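You operate a simulated robot arm through the tools that you are given. There is no shell and no other tool.

You are at the controls of a simulated robot arm. One attempt, no reset.

## Task
Switch the drive stand off and reset its grey slide to FIRM.
Fine: switch off before you loosen the silver square bolt with the blue T-key; move the slide, then tighten the bolt with the key; put the key back.

Only the result counts: the job must be done as asked and must still hold three seconds after the hand-in. Knocking over, shifting, dropping, spilling or breaking anything else fails it.

## Robot
A 7-joint arm with a three-finger gripper, fixed in place. Base frame: the origin is on the floor under the middle of its stand, x ahead of it, y to its left, z up. Lengths are in m, angles in rad, forces in N, time in s.
With the tool pointing down near the work surface it reaches from about 0.5 to 0.94 m from the base axis. Its first joint turns from -2.897 to 2.897 rad. Payload 2.69 kg.
The TCP is the grasp point between the finger pads, 0.029 m short of the fingertips. In the tool frame z runs along the fingers and y along their closing line. The gripper opens to 0.12 m; its body begins 0.078 m behind the TCP.
Orientation is told as [roll, pitch, yaw] about the base's x, y, z axes, in that order, counted from this pose: with the fingers straight down and closing along the base's y, the tool's x points along the base's -x, its y along +y and its z along -z.

## Interface
- The arm moves only by the tool play_rows. Its arguments are lists of equal length, an entry for each row: "dp": the shift along the base's x, y, z in m, a list of three; "delta_rot": the turn, a rotation vector about the base's x, y, z in rad, a list of three; "claw": the gripper command, from -1 (shut) to 1 (fully open), values between in proportion. In form: {"dp": [[x, y, z], ...], "delta_rot": [[ax, ay, az], ...], "claw": [claw, ...]}. A call has 1 to 20 rows; each row is the pose to reach, as a shift and turn from the pose commanded when the call began. A row lasts 0.2 s, in which the tool goes at most 0.05 m and 0.15 rad; a call with a longer step from one row to the next is refused whole, and so is a gripper value outside its range. A pose out of reach is approached as far as the arm can. The call stops where the force on the tool passes 40 N (or 10 N more than at its start, if that is more) or the arm is blocked; 0.2 s more then pass. The fingers move at their own pace (about 0.04 m/s each) and stop on an object; they squeeze with about 40 N. The grip force told is the motor's: it shows also when the fingers shut on nothing. Time passes only in rows, and 0.2 s behind the last, so rows that repeat a pose let the fingers close. The reply holds the time, the measured pose of the TCP, the force on the tool along the base axes, the opening and the grip force, in the units named above and with some noise, with the torque about the TCP (base axes, N m) and any sound that the robot's microphone picked up, and new pictures: "show" is both (left out), scene, wrist or none.
- Cameras (640 x 400 px; columns grow to the right, rows downward): "scene" is fixed at [0.4004, -0.5, 1.3694]; the picture's right is [0.97, -0.25, 0.00], its down [-0.14, -0.55, -0.83] and it looks along [0.20, 0.80, -0.56] (base axes); focal length 362 px, centre (320, 200). "wrist" rides on the gripper at [0.063, 0, -0.104] in the tool frame; the picture's right is [0.00, 1.00, 0.00], its down [-0.83, 0.00, -0.56] and it looks along [-0.56, 0.00, 0.83] (tool axes); focal length 275 px, centre (320, 200). There is no depth. A picture from a camera that has moved, and an enlarged one, comes with that camera's place and axes in the base frame and with its lens.
- move_column(by): slides the trunk up (or, below 0, down) by that many m; the arm rides with it, the base frame stays. It gives what a move gives, with no picture.
- zoom(camera, box): a new picture of the part [left, top, right, bottom] of that camera's present view, enlarged. It takes no simulated time.
- finish_job(): hands the job in; it is judged then, once.

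Nothing tells you positions but the pictures and the camera data. Unless the task says otherwise, let go and move clear before handing in.

The tools are called as a command line: name --argument value ..., lists and objects as JSON in quotes. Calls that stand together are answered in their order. play_rows: Moves the arm, as the interface text tells. Its arguments: {"type":"object","properties":{"dp":{"type":"array"},"delta_rot":{"type":"array"},"claw":{"type":"array"},"show":{"type":"string","enum":["both","scene","wrist","none"]}},"required":["dp","delta_rot","claw"]} The other tools are called the same way: move_column (by) moves the trunk up or down; zoom (camera, box) takes an enlarged picture of a part of a camera's view; finish_job () hands the job in.

At the start:

```text
time_s: 0.0
ee_pos: [0.299, 0.2789, 1.1]
tool_rot: [-0.001, 0.0, 0.001]
ft_force: [-0.8, 0.0, 0.6]
wrist_torque: [-0.01, 0.01, 0.0]
finger_gap: 0.1199
gripper_force: 0.1
trunk travel left (down, up): [-0.575, 0.038]
```

scene: 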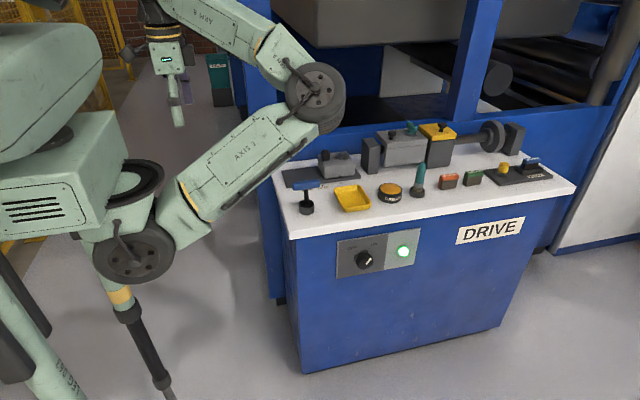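
wrist: 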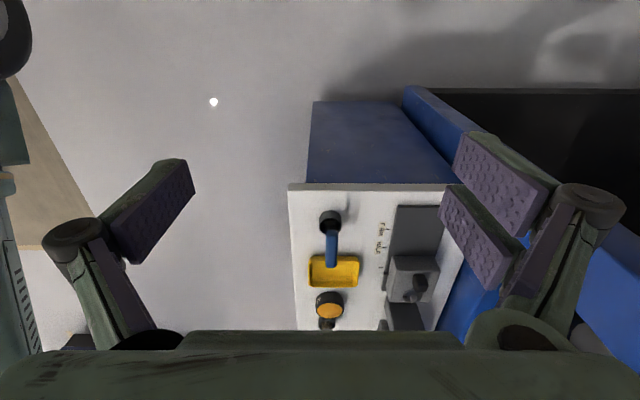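

I see the blue drive stand with a white top carrying a grey slide, a motor, a yellow tray, buttons and a T-key; the front has a rotary switch and a green lamp. I'll zoom in to identify everything before moving.

zoom --camera "scene" --box '[270, 110, 430, 210]'

zoom --camera "scene" --box '[420, 110, 580, 210]'

zoom --camera "scene" --box '[320, 220, 440, 295]'

zoom --camera "wrist" --box '[280, 180, 480, 340]'

```text
4.00 times, centred on (350, 160) of scene
camera zoom: at [0.4004, -0.5, 1.3694], right [0.97, -0.25, 0.0], down [-0.14, -0.55, -0.83], along [0.2, 0.8, -0.56], focal length 1447 px, centre (200, 360)
```

zoom: 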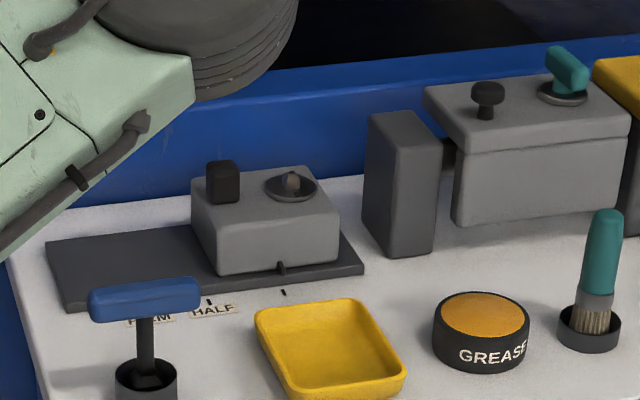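

```text
4.00 times, centred on (500, 160) of scene
camera zoom: at [0.4004, -0.5, 1.3694], right [0.97, -0.25, 0.0], down [-0.14, -0.55, -0.83], along [0.2, 0.8, -0.56], focal length 1447 px, centre (-400, 360)
```

zoom: 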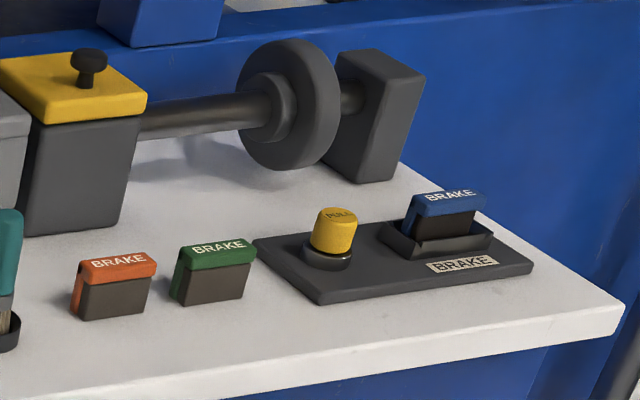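

```text
5.33 times, centred on (380, 258) of scene
camera zoom: at [0.4004, -0.5, 1.3694], right [0.97, -0.25, 0.0], down [-0.14, -0.55, -0.83], along [0.2, 0.8, -0.56], focal length 1929 px, centre (0, -107)
```

zoom: 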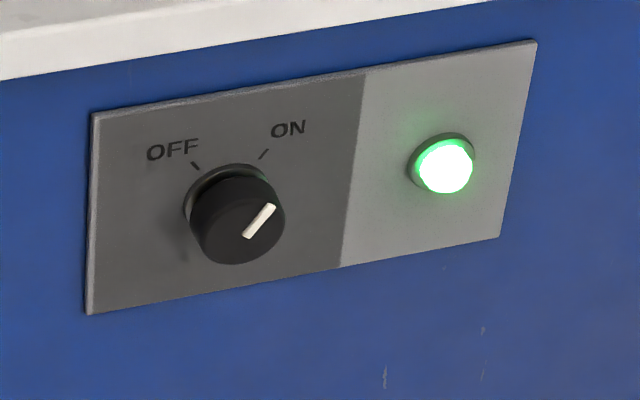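

```text
2.50 times, centred on (380, 260) of wrist
camera zoom: at [0.236, 0.2772, 1.2061], right [0.0, 1.0, 0.0], down [0.83, 0.0, 0.56], along [0.56, 0.0, -0.83], focal length 688 px, centre (170, 50)
```

zoom: 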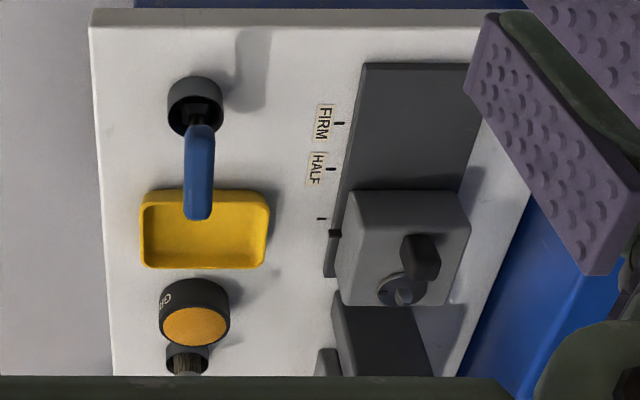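

The stand top is at about z≈0.78, with the T-key bar near (0.57, 0.30, 0.86). The slide ticks run along x: FIRM ≈0.593, HALF ≈0.642 and the present one ≈0.703. The rotary switch is on the front face near (0.72, 0.2, 0.63). I'll first move in front of the stand and turn the tool towards +y for the switch.

play_rows --dp '[[0.02, -0.03, 0], [0.04, -0.06, 0], [0.06, -0.09, 0], [0.08, -0.12, 0], [0.1, -0.15, 0], [0.12, -0.18, 0], [0.14, -0.21, 0], [0.16, -0.24, 0], [0.18, -0.27, 0], [0.2, -0.3, 0], [0.22, -0.33, 0], [0.24, -0.36, 0], [0.25, -0.38, 0], [0.25, -0.38, 0]]' --delta_rot '[[0, 0, 0], [0, 0, 0], [0.14, 0, 0], [0.28, 0, 0], [0.42, 0, 0], [0.56, 0, 0], [0.7, 0, 0], [0.84, 0, 0], [0.98, 0, 0], [1.12, 0, 0], [1.26, 0, 0], [1.4, 0, 0], [1.5, 0, 0], [1.5708, 0, 0]]' --claw '[1, 1, 1, 1, 1, 1, 1, 1, 1, 1, 1, 1, 1, 1]' --show "both"

```text
time_s: 3.0
ee_pos: [0.5489, -0.1015, 1.1006]
tool_rot: [1.573, 0.001, -0.003]
ft_force: [0.4, -0.7, 0.0]
wrist_torque: [-0.01, -0.01, -0.01]
finger_gap: 0.1199
gripper_force: 0.1
trunk travel left (down, up): [-0.575, 0.038]
camera wrist: at [0.4861, -0.2071, 1.1011], right [-0.01, 0.0, 1.0], down [0.83, -0.56, 0.0], along [0.56, 0.83, 0.0], focal length 275 px, centre (320, 200)
```

scene: 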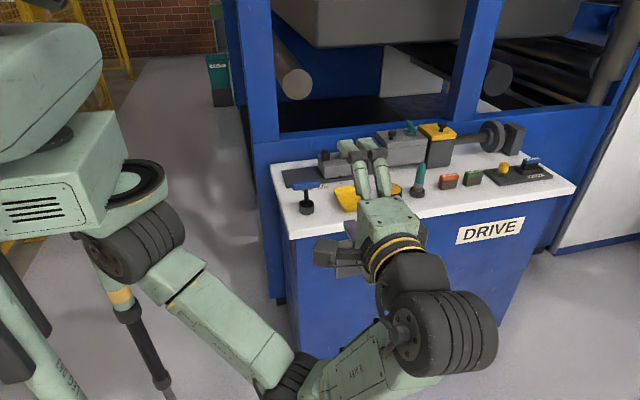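
wrist: 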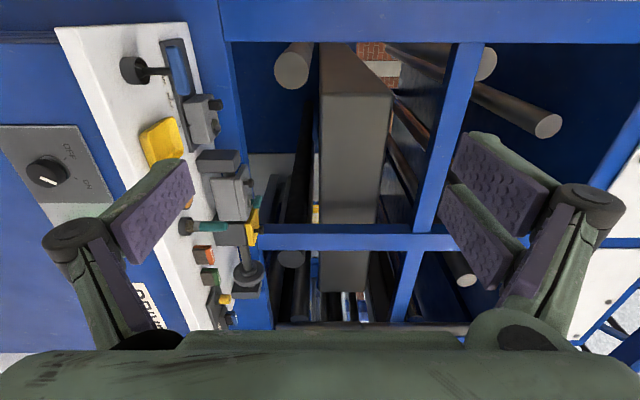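

The arm reached the sideways pose. The switch is lower down on the front face, so I'll lower the trunk to bring the tool to the switch height while staying in front of the stand.

move_column --by -0.4

play_rows --dp '[[0, 0, 0]]' --delta_rot '[[0, 0, 0]]' --claw '[1]' --show "both"

```text
time_s: 6.8
ee_pos: [0.5489, -0.0998, 0.701]
tool_rot: [1.57, 0.0, 0.0]
ft_force: [0.3, -0.5, 0.1]
wrist_torque: [-0.03, 0.02, -0.02]
finger_gap: 0.1201
gripper_force: 0.1
trunk travel left (down, up): [-0.175, 0.438]
```

```text
time_s: 7.2
ee_pos: [0.5482, -0.1011, 0.7008]
tool_rot: [1.57, 0.0, 0.0]
ft_force: [0.3, -0.5, -0.4]
wrist_torque: [-0.03, -0.01, 0.02]
finger_gap: 0.12
gripper_force: 0.1
trunk travel left (down, up): [-0.175, 0.438]
camera wrist: at [0.486, -0.2068, 0.7012], right [0.0, 0.0, 1.0], down [0.83, -0.56, 0.0], along [0.56, 0.83, 0.0], focal length 275 px, centre (320, 200)
```

scene: 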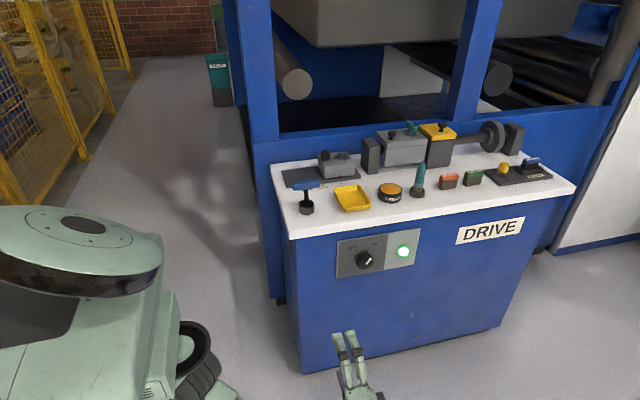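
wrist: 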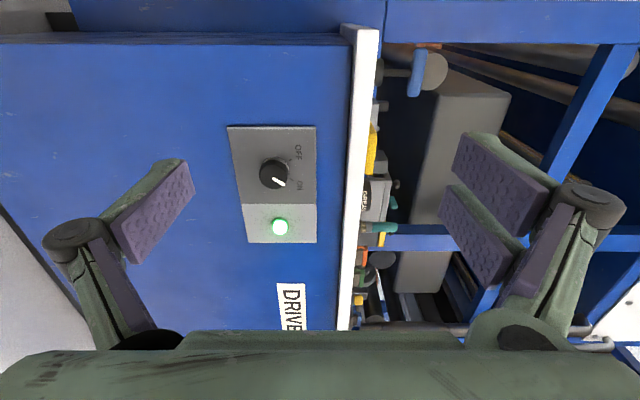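

zoom --camera "wrist" --box '[216, 115, 376, 255]'

zoom --camera "scene" --box '[330, 225, 430, 285]'

```text
2.86 times, centred on (296, 185) of wrist
camera zoom: at [0.486, -0.2068, 0.7012], right [0.0, 0.0, 1.0], down [0.83, -0.56, 0.0], along [0.56, 0.83, 0.0], focal length 786 px, centre (389, 243)
```

zoom: 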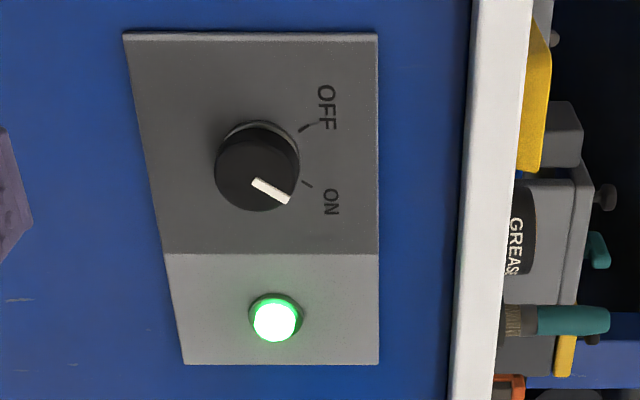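

```text
6.40 times, centred on (380, 255) of scene
camera zoom: at [0.4004, -0.5, 1.3694], right [0.97, -0.25, 0.0], down [-0.14, -0.55, -0.83], along [0.2, 0.8, -0.56], focal length 2315 px, centre (-64, -152)
```

zoom: 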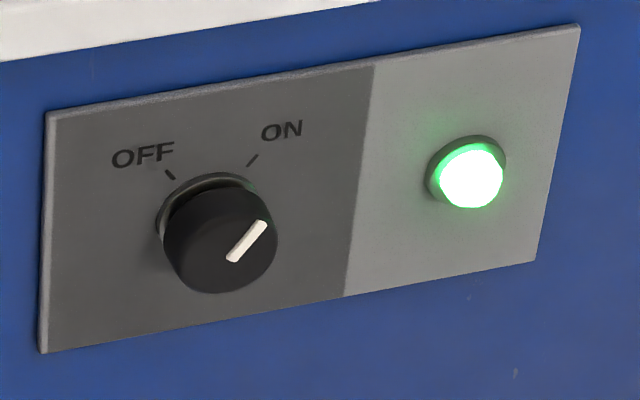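

The knob front centre is at about (0.722, 0.222, 0.619) and its panel face at y≈0.245. I'll move to a spot in front of the knob with the gripper open.

play_rows --dp '[[0.025, 0.02, -0.01], [0.05, 0.05, -0.02], [0.075, 0.085, -0.032], [0.1, 0.12, -0.044], [0.125, 0.155, -0.056], [0.145, 0.185, -0.066], [0.162, 0.215, -0.075], [0.1735, 0.24, -0.082], [0.1735, 0.24, -0.082]]' --delta_rot '[[0, 0, 0], [0, 0, 0], [0, 0, 0], [0, 0, 0], [0, 0, 0], [0, 0, 0], [0, 0, 0], [0, 0, 0], [0, 0, 0]]' --claw '[1, 1, 1, 1, 1, 1, 1, 1, 1]' --show "both"

```text
time_s: 9.2
ee_pos: [0.7217, 0.1399, 0.6189]
tool_rot: [1.571, 0.0, 0.0]
ft_force: [0.5, 0.3, -0.3]
wrist_torque: [0.04, 0.03, 0.0]
finger_gap: 0.12
gripper_force: 0.0
trunk travel left (down, up): [-0.175, 0.438]
camera wrist: at [0.6597, 0.0337, 0.6191], right [-0.01, 0.0, 1.0], down [0.83, -0.56, 0.0], along [0.56, 0.83, 0.0], focal length 275 px, centre (320, 200)
```

scene: 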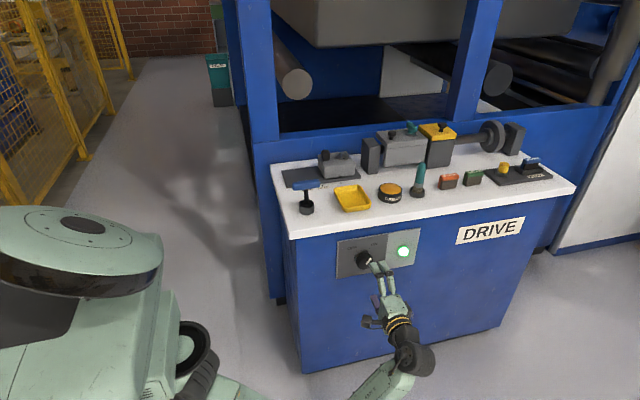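
wrist: 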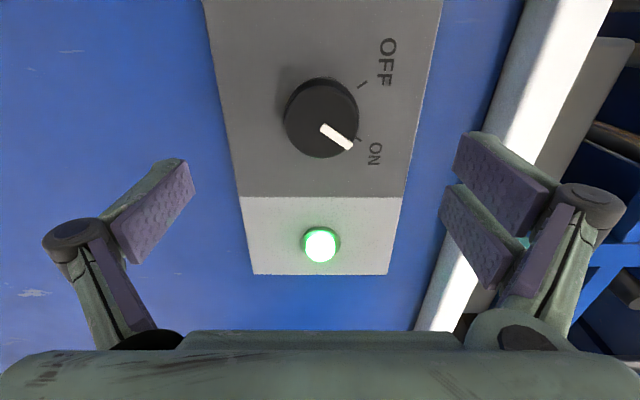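

The knob is aligned with the tool. I'll go in until the fingertips are just short of the panel and then close on the knob.

play_rows --dp '[[-0.001, 0.025, 0], [-0.001, 0.045, 0], [-0.001, 0.058, 0], [-0.001, 0.067, 0], [-0.001, 0.067, 0]]' --delta_rot '[[0, 0, 0], [0, 0, 0], [0, 0, 0], [0, 0, 0], [0, 0, 0]]' --claw '[1, 1, 1, 1, 1]' --show "both"

```text
time_s: 10.4
ee_pos: [0.7219, 0.2058, 0.619]
tool_rot: [1.571, 0.0, 0.001]
ft_force: [-0.4, -0.5, 0.4]
wrist_torque: [-0.02, 0.0, -0.03]
finger_gap: 0.1202
gripper_force: 0.0
trunk travel left (down, up): [-0.175, 0.438]
camera wrist: at [0.6592, 0.1007, 0.6189], right [0.0, 0.0, 1.0], down [0.83, -0.56, 0.0], along [0.56, 0.83, 0.0], focal length 275 px, centre (320, 200)
```

scene: 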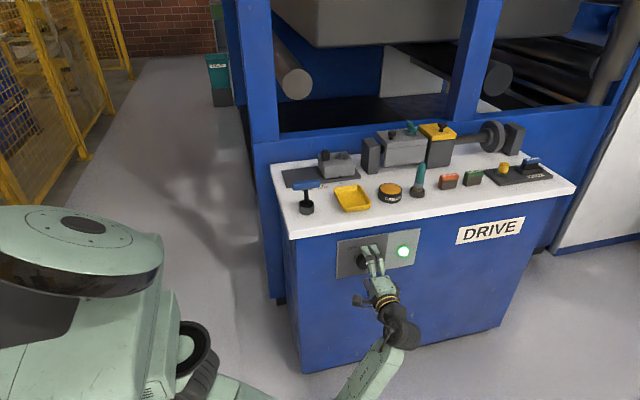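
wrist: 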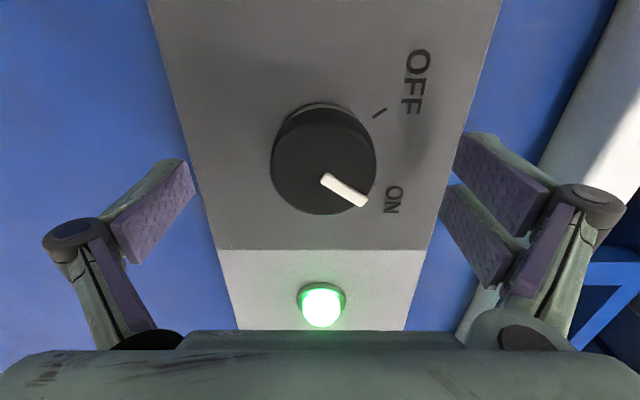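

play_rows --dp '[[-0.0035, 0.004, 0.0015], [-0.0035, 0.004, 0.0015], [-0.0035, 0.004, 0.0015], [-0.0035, 0.004, 0.0015], [-0.0035, 0.004, 0.0015], [-0.0035, 0.004, 0.0015], [-0.0035, 0.004, 0.0015]]' --delta_rot '[[0, 0, 0], [0, 0, 0], [0, 0, 0], [0, 0, 0], [0, 0, 0], [0, 0, 0], [0, 0, 0]]' --claw '[1, 0.4, 0.0, -0.2, -0.3, -0.4, -0.4]' --show "both"

```text
time_s: 12.0
ee_pos: [0.7181, 0.209, 0.6206]
tool_rot: [1.57, 0.001, -0.001]
ft_force: [-0.9, -0.6, -2.5]
wrist_torque: [0.2, 0.01, -0.03]
finger_gap: 0.051
gripper_force: 19.2
trunk travel left (down, up): [-0.175, 0.438]
camera wrist: at [0.6557, 0.1046, 0.6202], right [0.0, 0.0, 1.0], down [0.83, -0.56, 0.0], along [0.56, 0.83, 0.0], focal length 275 px, centre (320, 200)
```

scene: 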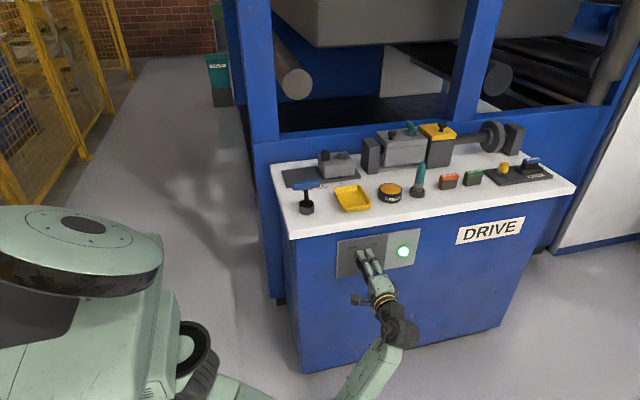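
wrist: 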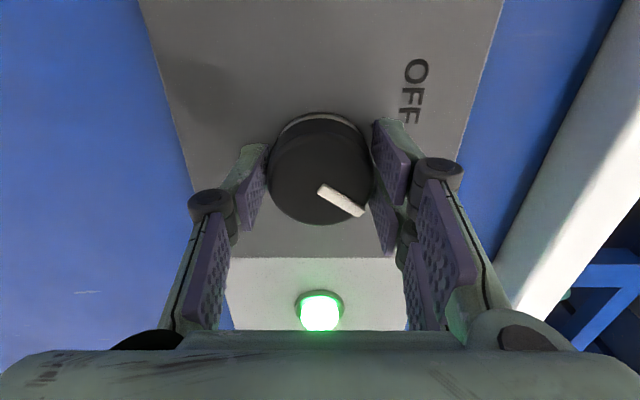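

The knob is gripped at about 5.1 cm. I'll turn it towards OFF, anticlockwise seen from the front, which is about −y.

play_rows --dp '[[0, 0, 0], [0, 0, 0], [0, 0, 0], [0, 0, 0], [0, 0, 0], [0, 0, 0], [0, 0, 0], [0, 0, 0], [0, 0, 0], [0, 0, 0], [0, 0, 0]]' --delta_rot '[[0, 0, 0], [0, 0, 0], [0, -0.1, 0], [0, -0.22, 0], [0, -0.34, 0], [0, -0.46, 0], [0, -0.58, 0], [0, -0.7, 0], [0, -0.82, 0], [0, -0.94, 0], [0, -1.06, 0]]' --claw '[-0.7, -0.7, -0.7, -0.7, -0.7, -0.7, -0.7, -0.7, -0.7, -0.7, -0.7]' --show "both"

```text
time_s: 14.3
ee_pos: [0.7191, 0.2101, 0.6187]
tool_rot: [1.543, -0.83, 0.018]
ft_force: [5.9, -2.7, -10.1]
wrist_torque: [0.29, 0.03, 0.72]
finger_gap: 0.0507
gripper_force: 44.6
out of reach, approached as far as the arm can: row 10, 11
trunk travel left (down, up): [-0.175, 0.438]
stopped in row 11: the force on the tool passed its limit at 58 N (the readings are from after the stop); the commanded pose is now the measured one
camera wrist: at [0.6769, 0.1046, 0.5757], right [-0.74, 0.02, 0.67], down [0.56, -0.55, 0.63], along [0.38, 0.84, 0.4], focal length 275 px, centre (320, 200)
```

scene: 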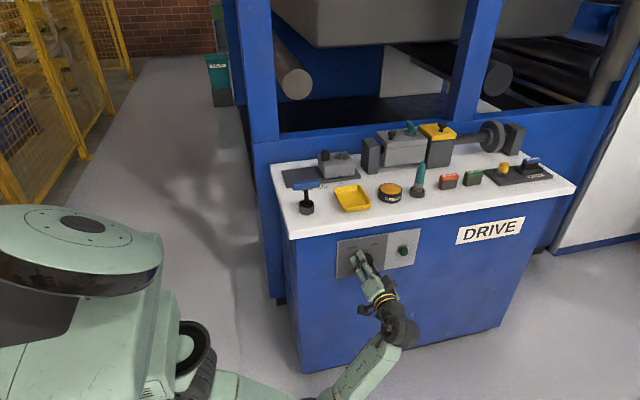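
wrist: 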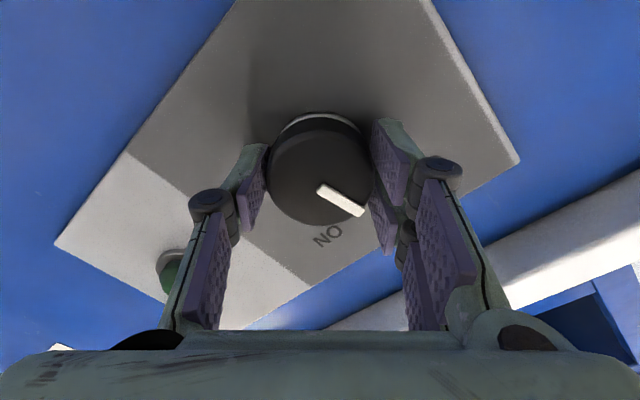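

The lamp has gone dark, but the arm ran to a joint limit before I could be sure the knob is fully at OFF. I'll release, turn the tool back, and look at the indicator.

play_rows --dp '[[0, 0, 0], [0, 0, 0], [0, 0, 0], [0, 0, 0], [0, -0.03, 0], [0, -0.06, 0]]' --delta_rot '[[0, 0, 0], [0, 0, 0], [0, 0, 0], [0, 0, 0], [0, 0, 0], [0, 0, 0]]' --claw '[-0.1, 0.2, 0.5, 0.8, 1, 1]' --show "both"

zoom --camera "scene" --box '[330, 225, 430, 285]'

```text
time_s: 15.7
ee_pos: [0.7188, 0.1498, 0.6205]
tool_rot: [1.548, -0.831, 0.014]
ft_force: [-0.9, -0.8, -0.9]
wrist_torque: [0.03, 0.0, -0.02]
finger_gap: 0.12
gripper_force: 0.1
trunk travel left (down, up): [-0.175, 0.438]
camera wrist: at [0.6758, 0.0443, 0.5765], right [-0.74, 0.01, 0.67], down [0.56, -0.55, 0.63], along [0.38, 0.84, 0.4], focal length 275 px, centre (320, 200)
```

scene: 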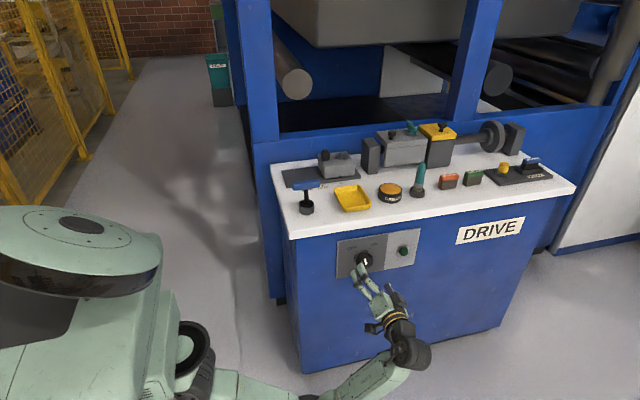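
wrist: 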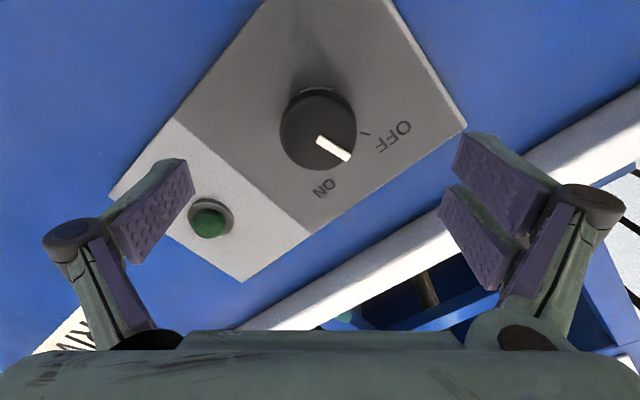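

```text
6.40 times, centred on (380, 255) of scene
camera zoom: at [0.4004, -0.5, 1.3694], right [0.97, -0.25, 0.0], down [-0.14, -0.55, -0.83], along [0.2, 0.8, -0.56], focal length 2315 px, centre (-64, -152)
```

zoom: 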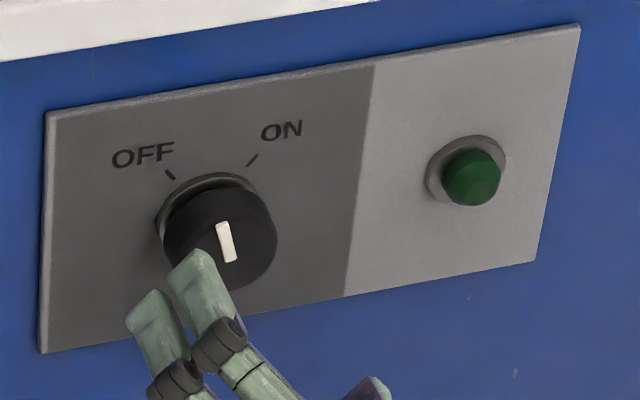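

The indicator is only about halfway to OFF although the lamp is dark. I'll turn the empty gripper back, regrip the knob, and finish the turn to OFF.

play_rows --dp '[[0, 0, 0], [0, 0, 0], [0, 0, 0], [0, 0, 0], [0, 0, 0], [0, 0, 0], [0, 0, 0]]' --delta_rot '[[0, 0.13, 0], [0, 0.26, 0], [0, 0.39, 0], [0, 0.52, 0], [0, 0.65, 0], [0, 0.78, 0], [0, 0.88, 0]]' --claw '[1, 1, 1, 1, 1, 1, 1]' --show "wrist"

```text
time_s: 17.3
ee_pos: [0.7188, 0.1508, 0.618]
tool_rot: [1.557, 0.055, 0.009]
ft_force: [-0.3, 0.0, 0.5]
wrist_torque: [0.03, -0.02, -0.01]
finger_gap: 0.1198
gripper_force: 0.0
trunk travel left (down, up): [-0.175, 0.438]
camera wrist: at [0.6571, 0.0444, 0.6235], right [0.05, 0.01, 1.0], down [0.84, -0.55, -0.03], along [0.55, 0.84, -0.04], focal length 275 px, centre (320, 200)
```

wrist: 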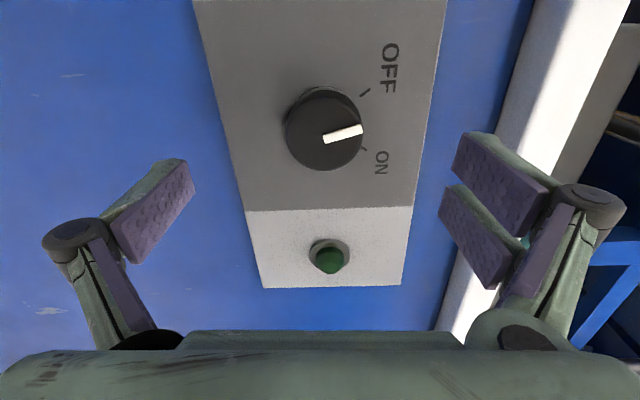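

play_rows --dp '[[0, 0.02, 0.002], [0, 0.04, 0.002], [0, 0.053, 0.002], [0, 0.0585, 0.002], [0, 0.0585, 0.002], [0, 0.0585, 0.002], [0, 0.0585, 0.002], [0, 0.0585, 0.002], [0, 0.0585, 0.002], [0, 0.0585, 0.002], [0, 0.0585, 0.002]]' --delta_rot '[[0.014, 0, -0.009], [0.014, 0, -0.009], [0.014, 0, -0.009], [0.014, 0, -0.009], [0.014, 0, -0.009], [0.014, 0, -0.009], [0.014, 0, -0.009], [0.014, 0, -0.009], [0.014, 0, -0.009], [0.014, 0, -0.009], [0.014, 0, -0.009]]' --claw '[1, 1, 1, 1, 0.4, 0.0, -0.2, -0.4, -0.7, -0.7, -0.7]' --show "wrist"

```text
time_s: 19.7
ee_pos: [0.7199, 0.2091, 0.6186]
tool_rot: [1.573, 0.05, 0.002]
ft_force: [-1.8, -2.8, -3.8]
wrist_torque: [-0.16, 0.06, -0.04]
finger_gap: 0.051
gripper_force: 31.8
trunk travel left (down, up): [-0.175, 0.438]
camera wrist: at [0.6559, 0.1032, 0.6235], right [0.05, 0.0, 1.0], down [0.83, -0.55, -0.04], along [0.55, 0.83, -0.03], focal length 275 px, centre (320, 200)
```

wrist: 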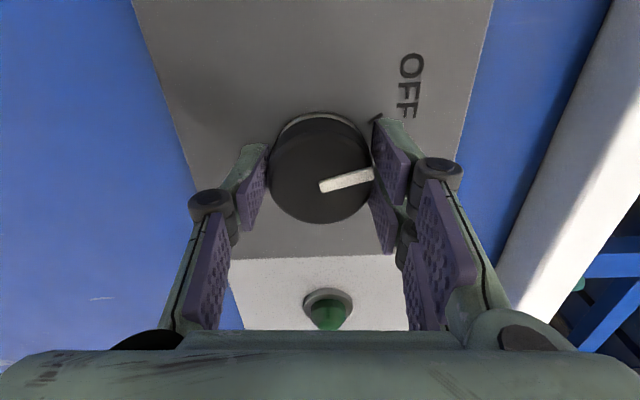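

play_rows --dp '[[0, 0, 0], [0, 0, 0], [0, 0, 0], [0, 0, 0], [0, 0, 0], [0, 0, 0], [0, 0, 0], [0, 0, 0]]' --delta_rot '[[0, 0, 0], [0, -0.1, 0], [0, -0.2, 0], [0, -0.3, 0], [0, -0.4, 0], [0, -0.5, 0], [0, -0.58, 0], [0, -0.64, 0]]' --claw '[-0.8, -0.8, -0.8, -0.8, -0.8, -0.8, -0.8, -0.8]' --show "wrist"

```text
time_s: 21.5
ee_pos: [0.7208, 0.209, 0.6206]
tool_rot: [1.573, -0.587, -0.006]
ft_force: [23.7, 12.5, 5.2]
wrist_torque: [0.55, 1.04, -0.73]
finger_gap: 0.0506
gripper_force: 45.0
trunk travel left (down, up): [-0.175, 0.438]
camera wrist: at [0.6685, 0.1034, 0.5857], right [-0.56, 0.0, 0.83], down [0.69, -0.56, 0.46], along [0.46, 0.83, 0.31], focal length 275 px, centre (320, 200)
```

wrist: 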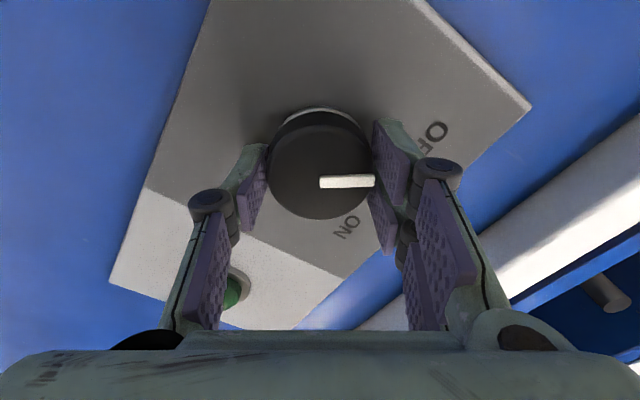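

Torque has built up and the knob slipped slightly in the fingers, so it looks to be at its stop. I'll release, back off and check.

play_rows --dp '[[0, 0, 0], [0, 0, 0], [0, 0, 0], [0, 0, 0], [0, -0.03, 0], [0, -0.07, 0], [0, -0.11, 0], [0, -0.15, 0]]' --delta_rot '[[0, 0, 0], [0, 0, 0], [0, 0, 0], [0, 0, 0], [0, 0, 0], [0, 0.1, 0], [0, 0.22, 0], [0, 0.34, 0]]' --claw '[-0.1, 0.2, 0.5, 0.8, 1, 1, 1, 1]' --show "both"

zoom --camera "scene" --box '[330, 225, 430, 285]'

```text
time_s: 23.3
ee_pos: [0.718, 0.0587, 0.6205]
tool_rot: [1.571, -0.246, 0.003]
ft_force: [-0.3, -0.4, 0.8]
wrist_torque: [-0.01, 0.0, -0.01]
finger_gap: 0.1201
gripper_force: 0.0
trunk travel left (down, up): [-0.175, 0.438]
camera wrist: at [0.6576, -0.0475, 0.6046], right [-0.25, 0.0, 0.97], down [0.81, -0.55, 0.21], along [0.54, 0.83, 0.14], focal length 275 px, centre (320, 200)
```

scene: 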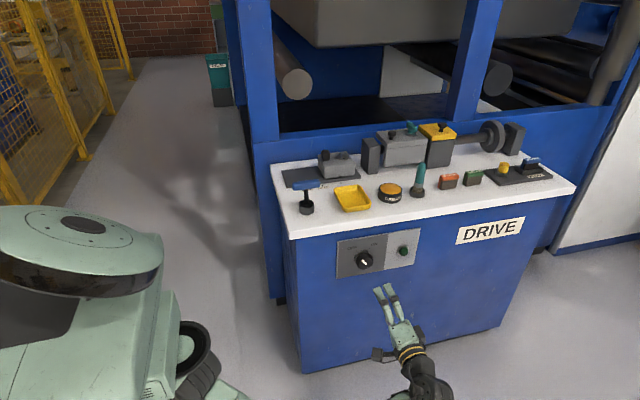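
wrist: 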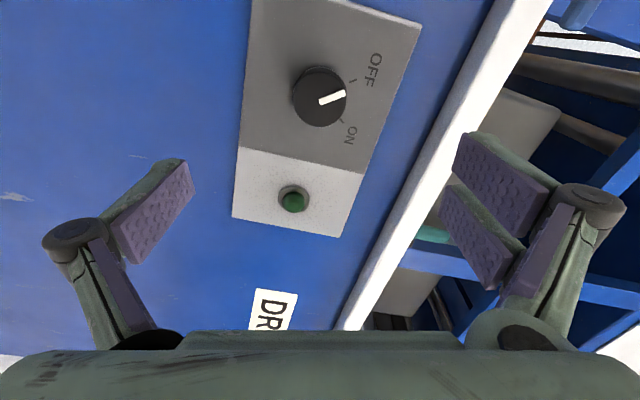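

```text
6.40 times, centred on (380, 255) of scene
camera zoom: at [0.4004, -0.5, 1.3694], right [0.97, -0.25, 0.0], down [-0.14, -0.55, -0.83], along [0.2, 0.8, -0.56], focal length 2315 px, centre (-64, -152)
```

zoom: 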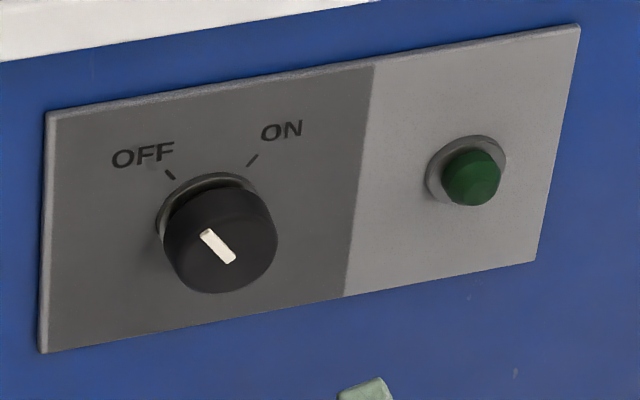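

The knob now points at OFF and the lamp is dark. Next I'll retreat, raise the trunk and turn the tool back down to look at the T-key and the slide.

play_rows --dp '[[-0.02, -0.03, 0], [-0.05, -0.06, 0], [-0.08, -0.09, 0], [-0.11, -0.12, 0], [-0.14, -0.15, 0], [-0.165, -0.16, 0]]' --delta_rot '[[0, 0.05, 0], [0, 0.1, 0], [0, 0.15, 0], [0, 0.2, 0], [0, 0.246, 0], [0, 0.246, 0]]' --claw '[1, 1, 1, 1, 1, 1]' --show "none"

move_column --by 0.38

```text
time_s: 24.9
ee_pos: [0.5521, -0.0779, 0.6672]
tool_rot: [1.461, -0.094, 0.059]
ft_force: [-0.1, 0.7, -0.4]
wrist_torque: [0.04, 0.05, -0.02]
finger_gap: 0.1198
gripper_force: 0.1
trunk travel left (down, up): [-0.175, 0.438]
stopped in row 6: the arm was blocked; the commanded pose is now the measured one
```

```text
time_s: 28.5
ee_pos: [0.5538, -0.0819, 1.0357]
tool_rot: [1.473, -0.078, 0.051]
ft_force: [0.0, 0.4, -0.8]
wrist_torque: [0.03, -0.02, 0.0]
finger_gap: 0.1198
gripper_force: 0.1
trunk travel left (down, up): [-0.555, 0.058]
```

play_rows --dp '[[0, 0, 0.0]]' --delta_rot '[[0, 0, 0]]' --claw '[1]' --show "scene"

```text
time_s: 28.9
ee_pos: [0.5554, -0.0817, 1.036]
tool_rot: [1.471, -0.079, 0.053]
ft_force: [0.2, -0.5, 0.3]
wrist_torque: [0.02, 0.0, -0.01]
finger_gap: 0.12
gripper_force: 0.1
trunk travel left (down, up): [-0.555, 0.058]
```

scene: 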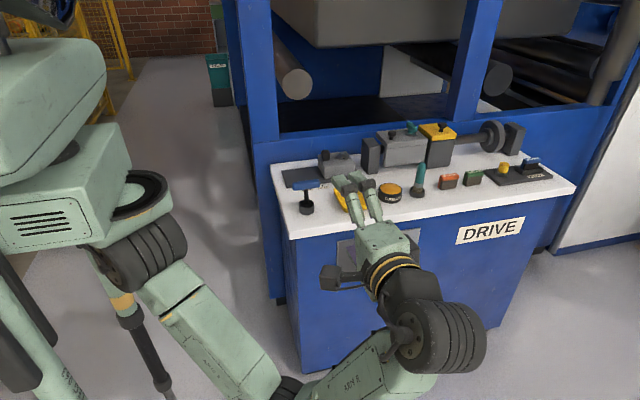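

play_rows --dp '[[0, 0, 0.02], [0, 0, 0.04], [-0.005, 0.0, 0.05], [-0.01, 0.03, 0.05], [-0.015, 0.06, 0.05], [-0.02, 0.09, 0.05], [-0.025, 0.12, 0.05], [-0.03, 0.15, 0.05], [-0.035, 0.19, 0.05], [-0.04, 0.23, 0.05], [-0.045, 0.27, 0.05], [-0.05, 0.31, 0.05], [-0.055, 0.332, 0.05]]' --delta_rot '[[-0.12, 0, 0], [-0.24, 0, 0], [-0.36, 0, 0], [-0.48, 0, 0], [-0.6, 0, 0], [-0.72, 0, 0], [-0.84, 0, 0], [-0.96, 0, 0], [-1.08, 0, 0], [-1.2, 0, 0], [-1.32, 0, 0], [-1.42, 0, 0], [-1.47, 0, 0]]' --claw '[1, 1, 1, 1, 1, 1, 1, 1, 1, 1, 1, 1, 1]' --show "both"

```text
time_s: 31.7
ee_pos: [0.5012, 0.2526, 1.086]
tool_rot: [0.008, 0.044, 0.084]
ft_force: [0.9, -0.2, -0.8]
wrist_torque: [0.03, 0.03, 0.0]
finger_gap: 0.1198
gripper_force: 0.1
trunk travel left (down, up): [-0.555, 0.058]
camera wrist: at [0.443, 0.2447, 1.1939], right [-0.09, 1.0, 0.01], down [0.85, 0.07, 0.52], along [0.52, 0.05, -0.86], focal length 275 px, centre (320, 200)
```

scene: 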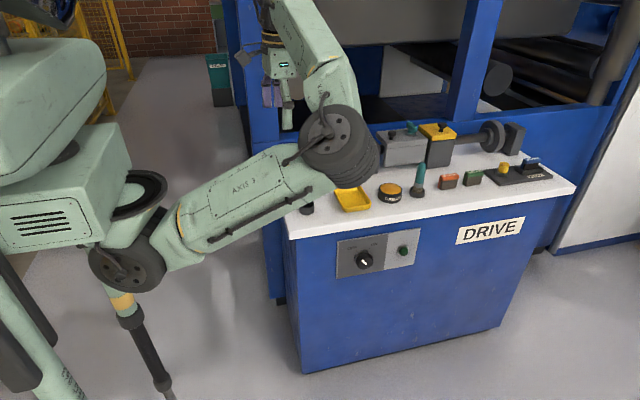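
wrist: 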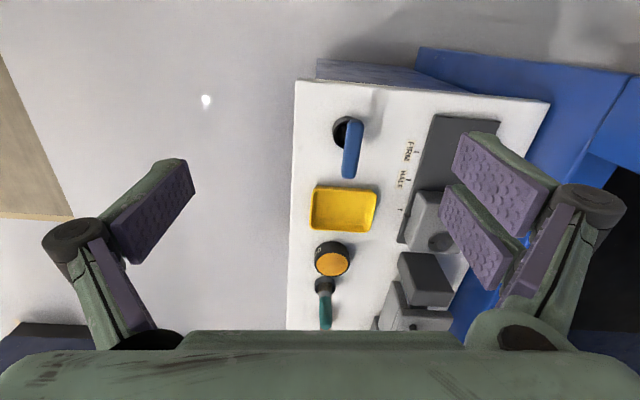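

play_rows --dp '[[0.01, 0.04, -0.01], [0.015, 0.08, -0.02], [0.02, 0.12, -0.03], [0.029, 0.167, -0.036], [0.029, 0.167, -0.036]]' --delta_rot '[[-0.003, -0.015, -0.03], [-0.008, -0.03, -0.06], [-0.008, -0.044, -0.084], [-0.008, -0.044, -0.084], [-0.008, -0.044, -0.084]]' --claw '[1, 1, 1, 1, 1]' --show "wrist"

zoom --camera "wrist" --box '[180, 80, 460, 330]'

```text
time_s: 32.9
ee_pos: [0.5282, 0.4175, 1.0487]
tool_rot: [-0.002, 0.002, 0.0]
ft_force: [0.7, 0.2, 0.0]
wrist_torque: [0.01, 0.0, 0.01]
finger_gap: 0.1202
gripper_force: 0.2
trunk travel left (down, up): [-0.555, 0.058]
camera wrist: at [0.4659, 0.4164, 1.1545], right [0.0, 1.0, 0.0], down [0.83, 0.0, 0.56], along [0.56, 0.0, -0.83], focal length 275 px, centre (320, 200)
```

wrist: 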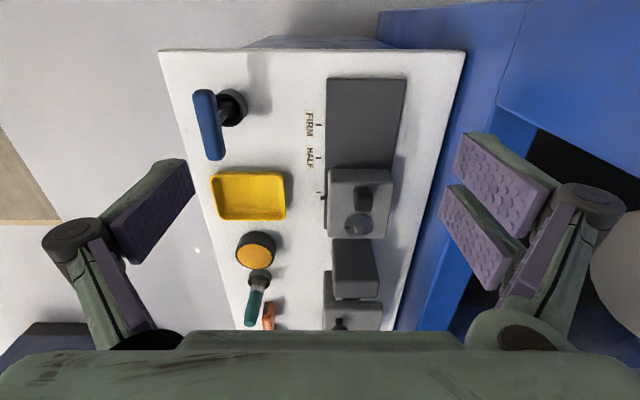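

```text
1.60 times, centred on (320, 205) of wrist
camera zoom: at [0.4659, 0.4164, 1.1545], right [0.0, 1.0, 0.0], down [0.83, 0.0, 0.56], along [0.56, 0.0, -0.83], focal length 440 px, centre (320, 192)
```

zoom: 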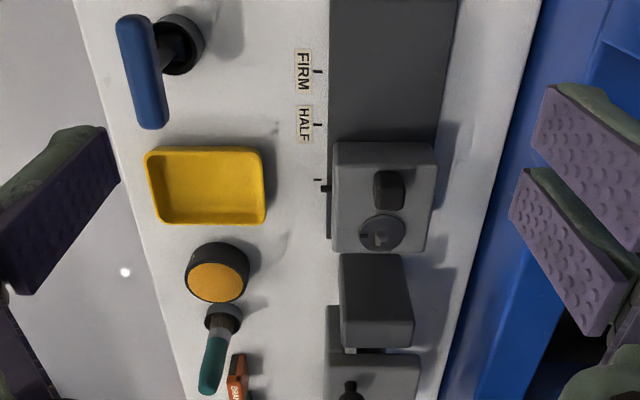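

I can see the key in its cup with the bar along x near (0.568, 0.296, 0.865). The slide has its black grip and the bolt at about (0.72, 0.47, 0.84). I'll go closer to inspect the bolt and slide.

play_rows --dp '[[0.02, 0.01, -0.02], [0.04, 0.02, -0.05], [0.06, 0.03, -0.08], [0.06, 0.03, -0.08]]' --delta_rot '[[0, 0, 0], [0, 0, 0], [0, 0, 0], [0, 0, 0]]' --claw '[1, 1, 1, 1]' --show "wrist"

zoom --camera "wrist" --box '[280, 120, 440, 220]'

zoom --camera "scene" --box '[310, 130, 390, 190]'

```text
time_s: 33.9
ee_pos: [0.5893, 0.4466, 0.9687]
tool_rot: [-0.003, 0.003, 0.001]
ft_force: [0.3, -0.3, 0.3]
wrist_torque: [0.01, 0.02, -0.01]
finger_gap: 0.1198
gripper_force: 0.2
trunk travel left (down, up): [-0.555, 0.058]
camera wrist: at [0.5259, 0.4457, 1.0748], right [0.0, 1.0, 0.0], down [0.83, 0.01, 0.55], along [0.55, 0.0, -0.83], focal length 275 px, centre (320, 200)
```

wrist: 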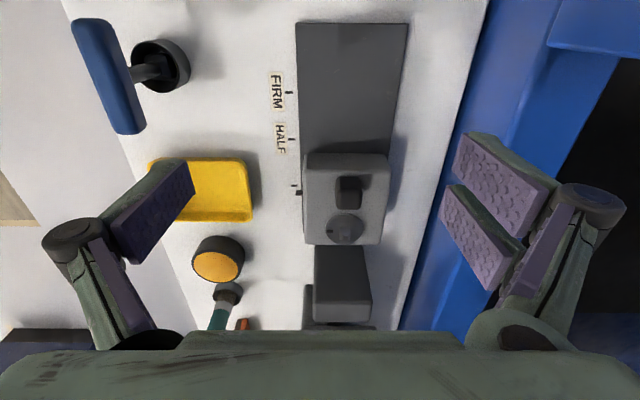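

```text
4.00 times, centred on (360, 170) of wrist
camera zoom: at [0.5259, 0.4457, 1.0748], right [0.0, 1.0, 0.0], down [0.83, 0.01, 0.55], along [0.55, 0.0, -0.83], focal length 1101 px, centre (160, 320)
```

zoom: 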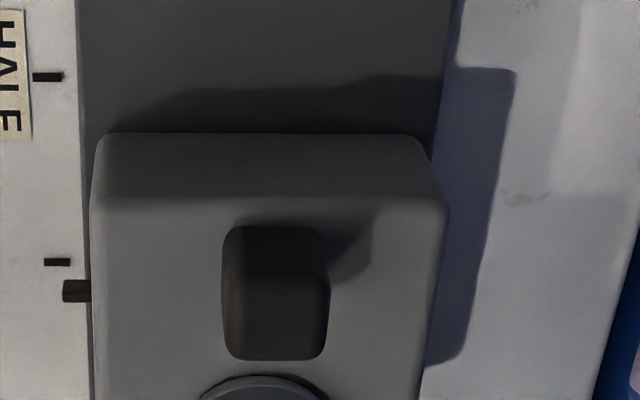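

```text
6.67 times, centred on (350, 160) of scene
camera zoom: at [0.4004, -0.5, 1.3694], right [0.97, -0.25, 0.0], down [-0.14, -0.55, -0.83], along [0.2, 0.8, -0.56], focal length 2411 px, centre (120, 467)
```

zoom: 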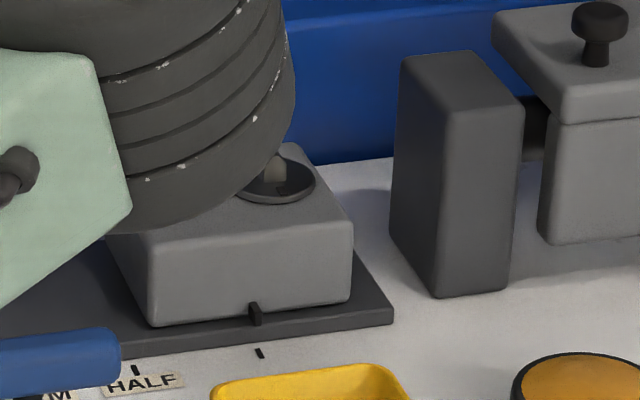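

zoom --camera "wrist" --box '[296, 170, 396, 250]'

zoom --camera "wrist" --box '[60, 0, 220, 140]'

zoom --camera "scene" --box '[330, 140, 370, 170]'

```text
5.00 times, centred on (346, 210) of wrist
camera zoom: at [0.5259, 0.4457, 1.0748], right [0.0, 1.0, 0.0], down [0.83, 0.01, 0.55], along [0.55, 0.0, -0.83], focal length 1376 px, centre (190, 150)
```

zoom: 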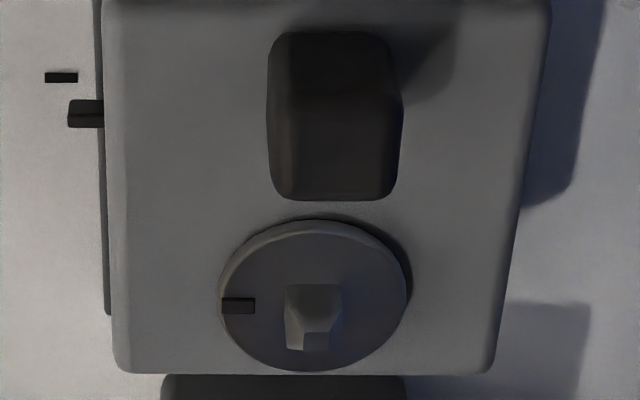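

```text
2.86 times, centred on (140, 70) of wrist
camera zoom: at [0.5259, 0.4457, 1.0748], right [0.0, 1.0, 0.0], down [0.83, 0.01, 0.55], along [0.55, 0.0, -0.83], focal length 786 px, centre (834, 571)
```

zoom: 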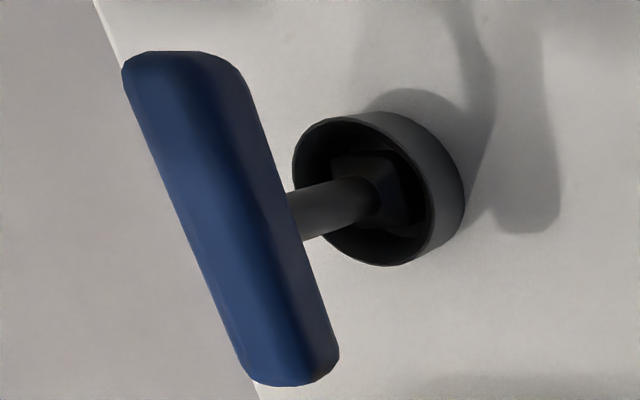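

```text
13.33 times, centred on (350, 155) of scene
camera zoom: at [0.4004, -0.5, 1.3694], right [0.97, -0.25, 0.0], down [-0.14, -0.55, -0.83], along [0.2, 0.8, -0.56], focal length 4823 px, centre (-80, 800)
```

zoom: 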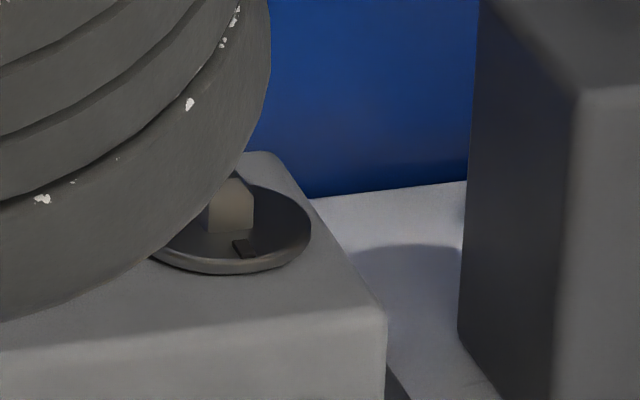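

The bolt is a small square peg on a disc with a black marker facing −y, at about (0.727, 0.4735, 0.835). The key axis is at about (0.565, 0.298). I'll move above the key to line up the grasp.

play_rows --dp '[[-0.01, -0.03, 0.01], [-0.02, -0.07, 0.02], [-0.024, -0.11, 0.02], [-0.024, -0.148, 0.01], [-0.024, -0.148, -0.01], [-0.024, -0.148, -0.01]]' --delta_rot '[[0, 0, 0], [0, 0, 0], [0, 0, 0], [0, 0, 0], [0, 0, 0], [0, 0, 0]]' --claw '[1, 1, 1, 1, 1, 1]' --show "both"

zoom --camera "scene" --box '[270, 140, 370, 220]'

```text
time_s: 35.3
ee_pos: [0.5637, 0.2997, 0.9586]
tool_rot: [-0.003, 0.001, 0.0]
ft_force: [0.1, 0.7, -0.8]
wrist_torque: [0.0, 0.02, -0.02]
finger_gap: 0.12
gripper_force: 0.0
trunk travel left (down, up): [-0.555, 0.058]
camera wrist: at [0.5018, 0.2982, 1.0644], right [0.0, 1.0, 0.0], down [0.83, 0.0, 0.55], along [0.55, 0.0, -0.83], focal length 275 px, centre (320, 200)
```

scene: 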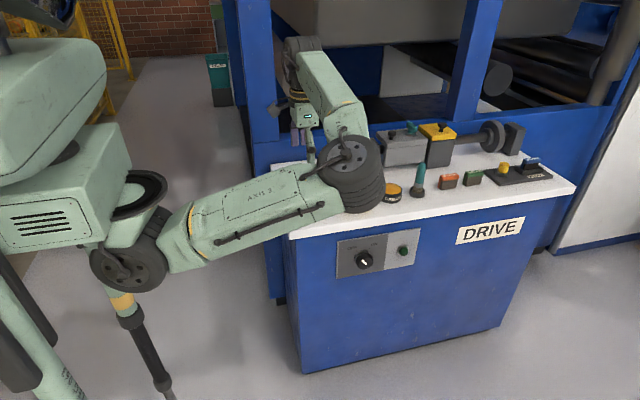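
wrist: 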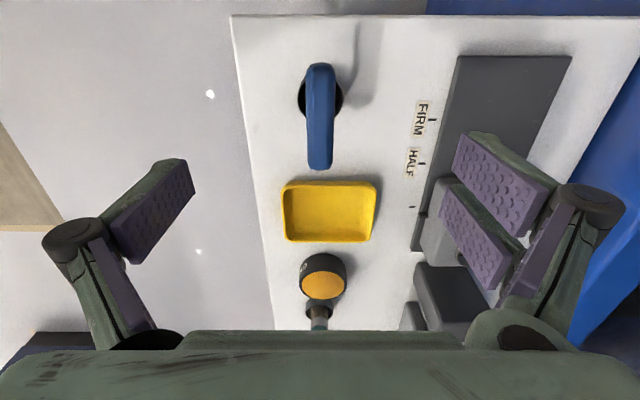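

```text
5.00 times, centred on (320, 180) of scene
camera zoom: at [0.4004, -0.5, 1.3694], right [0.97, -0.25, 0.0], down [-0.14, -0.55, -0.83], along [0.2, 0.8, -0.56], focal length 1809 px, centre (320, 300)
```

zoom: 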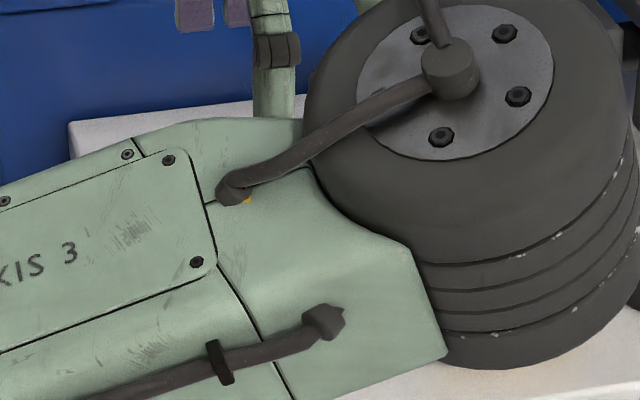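

The key bar is centred between the fingers. I'll descend to the bar height with the gripper open.

play_rows --dp '[[0.0015, -0.001, -0.03], [0.0015, -0.001, -0.06], [0.0015, -0.001, -0.08], [0.0015, -0.001, -0.096], [0.0015, -0.001, -0.096]]' --delta_rot '[[0, 0, 0], [0, 0, 0], [0, 0, 0], [0, 0, 0], [0, 0, 0]]' --claw '[1, 1, 1, 1, 1]' --show "both"

```text
time_s: 36.5
ee_pos: [0.5676, 0.2983, 0.8631]
tool_rot: [0.0, 0.003, -0.002]
ft_force: [0.0, -0.4, -0.4]
wrist_torque: [0.0, 0.01, 0.01]
finger_gap: 0.12
gripper_force: 0.0
trunk travel left (down, up): [-0.555, 0.058]
camera wrist: at [0.5041, 0.2971, 0.9685], right [0.0, 1.0, 0.0], down [0.83, 0.0, 0.55], along [0.55, 0.0, -0.83], focal length 275 px, centre (320, 200)
```

scene: 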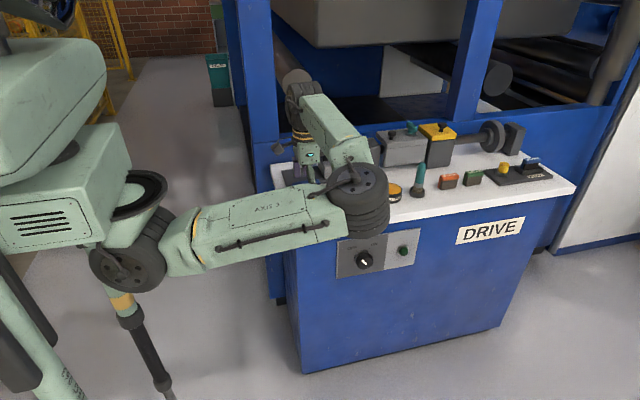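
wrist: 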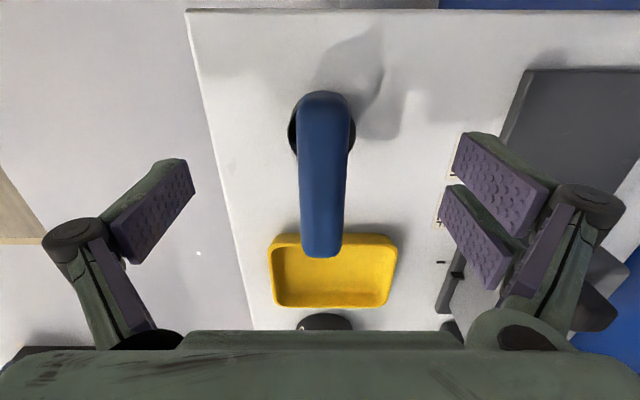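

play_rows --dp '[[-0.003, 0.0, 0.0], [-0.003, 0, 0], [-0.003, 0, 0], [-0.003, 0, 0], [-0.003, 0, 0], [-0.003, 0, 0], [-0.003, 0, 0], [-0.003, 0, 0], [-0.003, 0, 0], [-0.003, 0, 0]]' --delta_rot '[[0, 0, 0], [0, 0, 0], [0, 0, 0], [0, 0, 0], [0, 0, 0], [0, 0, 0], [0, 0, 0], [0, 0, 0], [0, 0, 0], [0, 0, 0]]' --claw '[0.5, 0.1, -0.2, -0.4, -0.5, -0.6, -0.7, -0.8, -0.9, -0.9]' --show "both"

```text
time_s: 38.7
ee_pos: [0.5634, 0.2988, 0.8633]
tool_rot: [-0.001, 0.001, 0.001]
ft_force: [-0.1, 0.3, -0.3]
wrist_torque: [0.04, -0.01, -0.03]
finger_gap: 0.0188
gripper_force: 33.5
trunk travel left (down, up): [-0.555, 0.058]
camera wrist: at [0.5014, 0.297, 0.9689], right [0.0, 1.0, 0.0], down [0.83, 0.0, 0.55], along [0.55, 0.0, -0.83], focal length 275 px, centre (320, 200)
```

scene: 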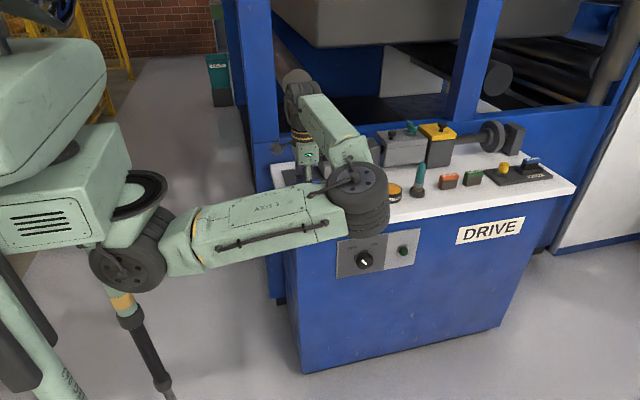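
wrist: 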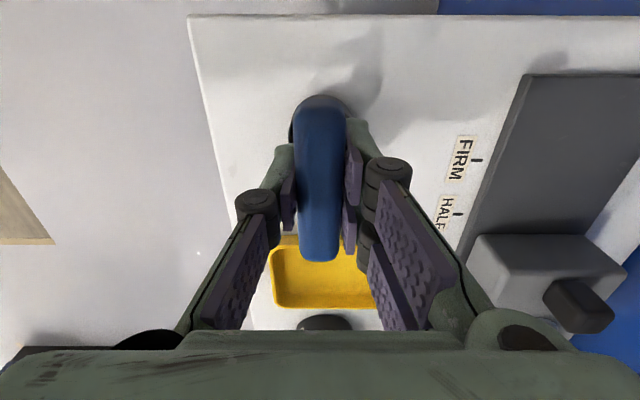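

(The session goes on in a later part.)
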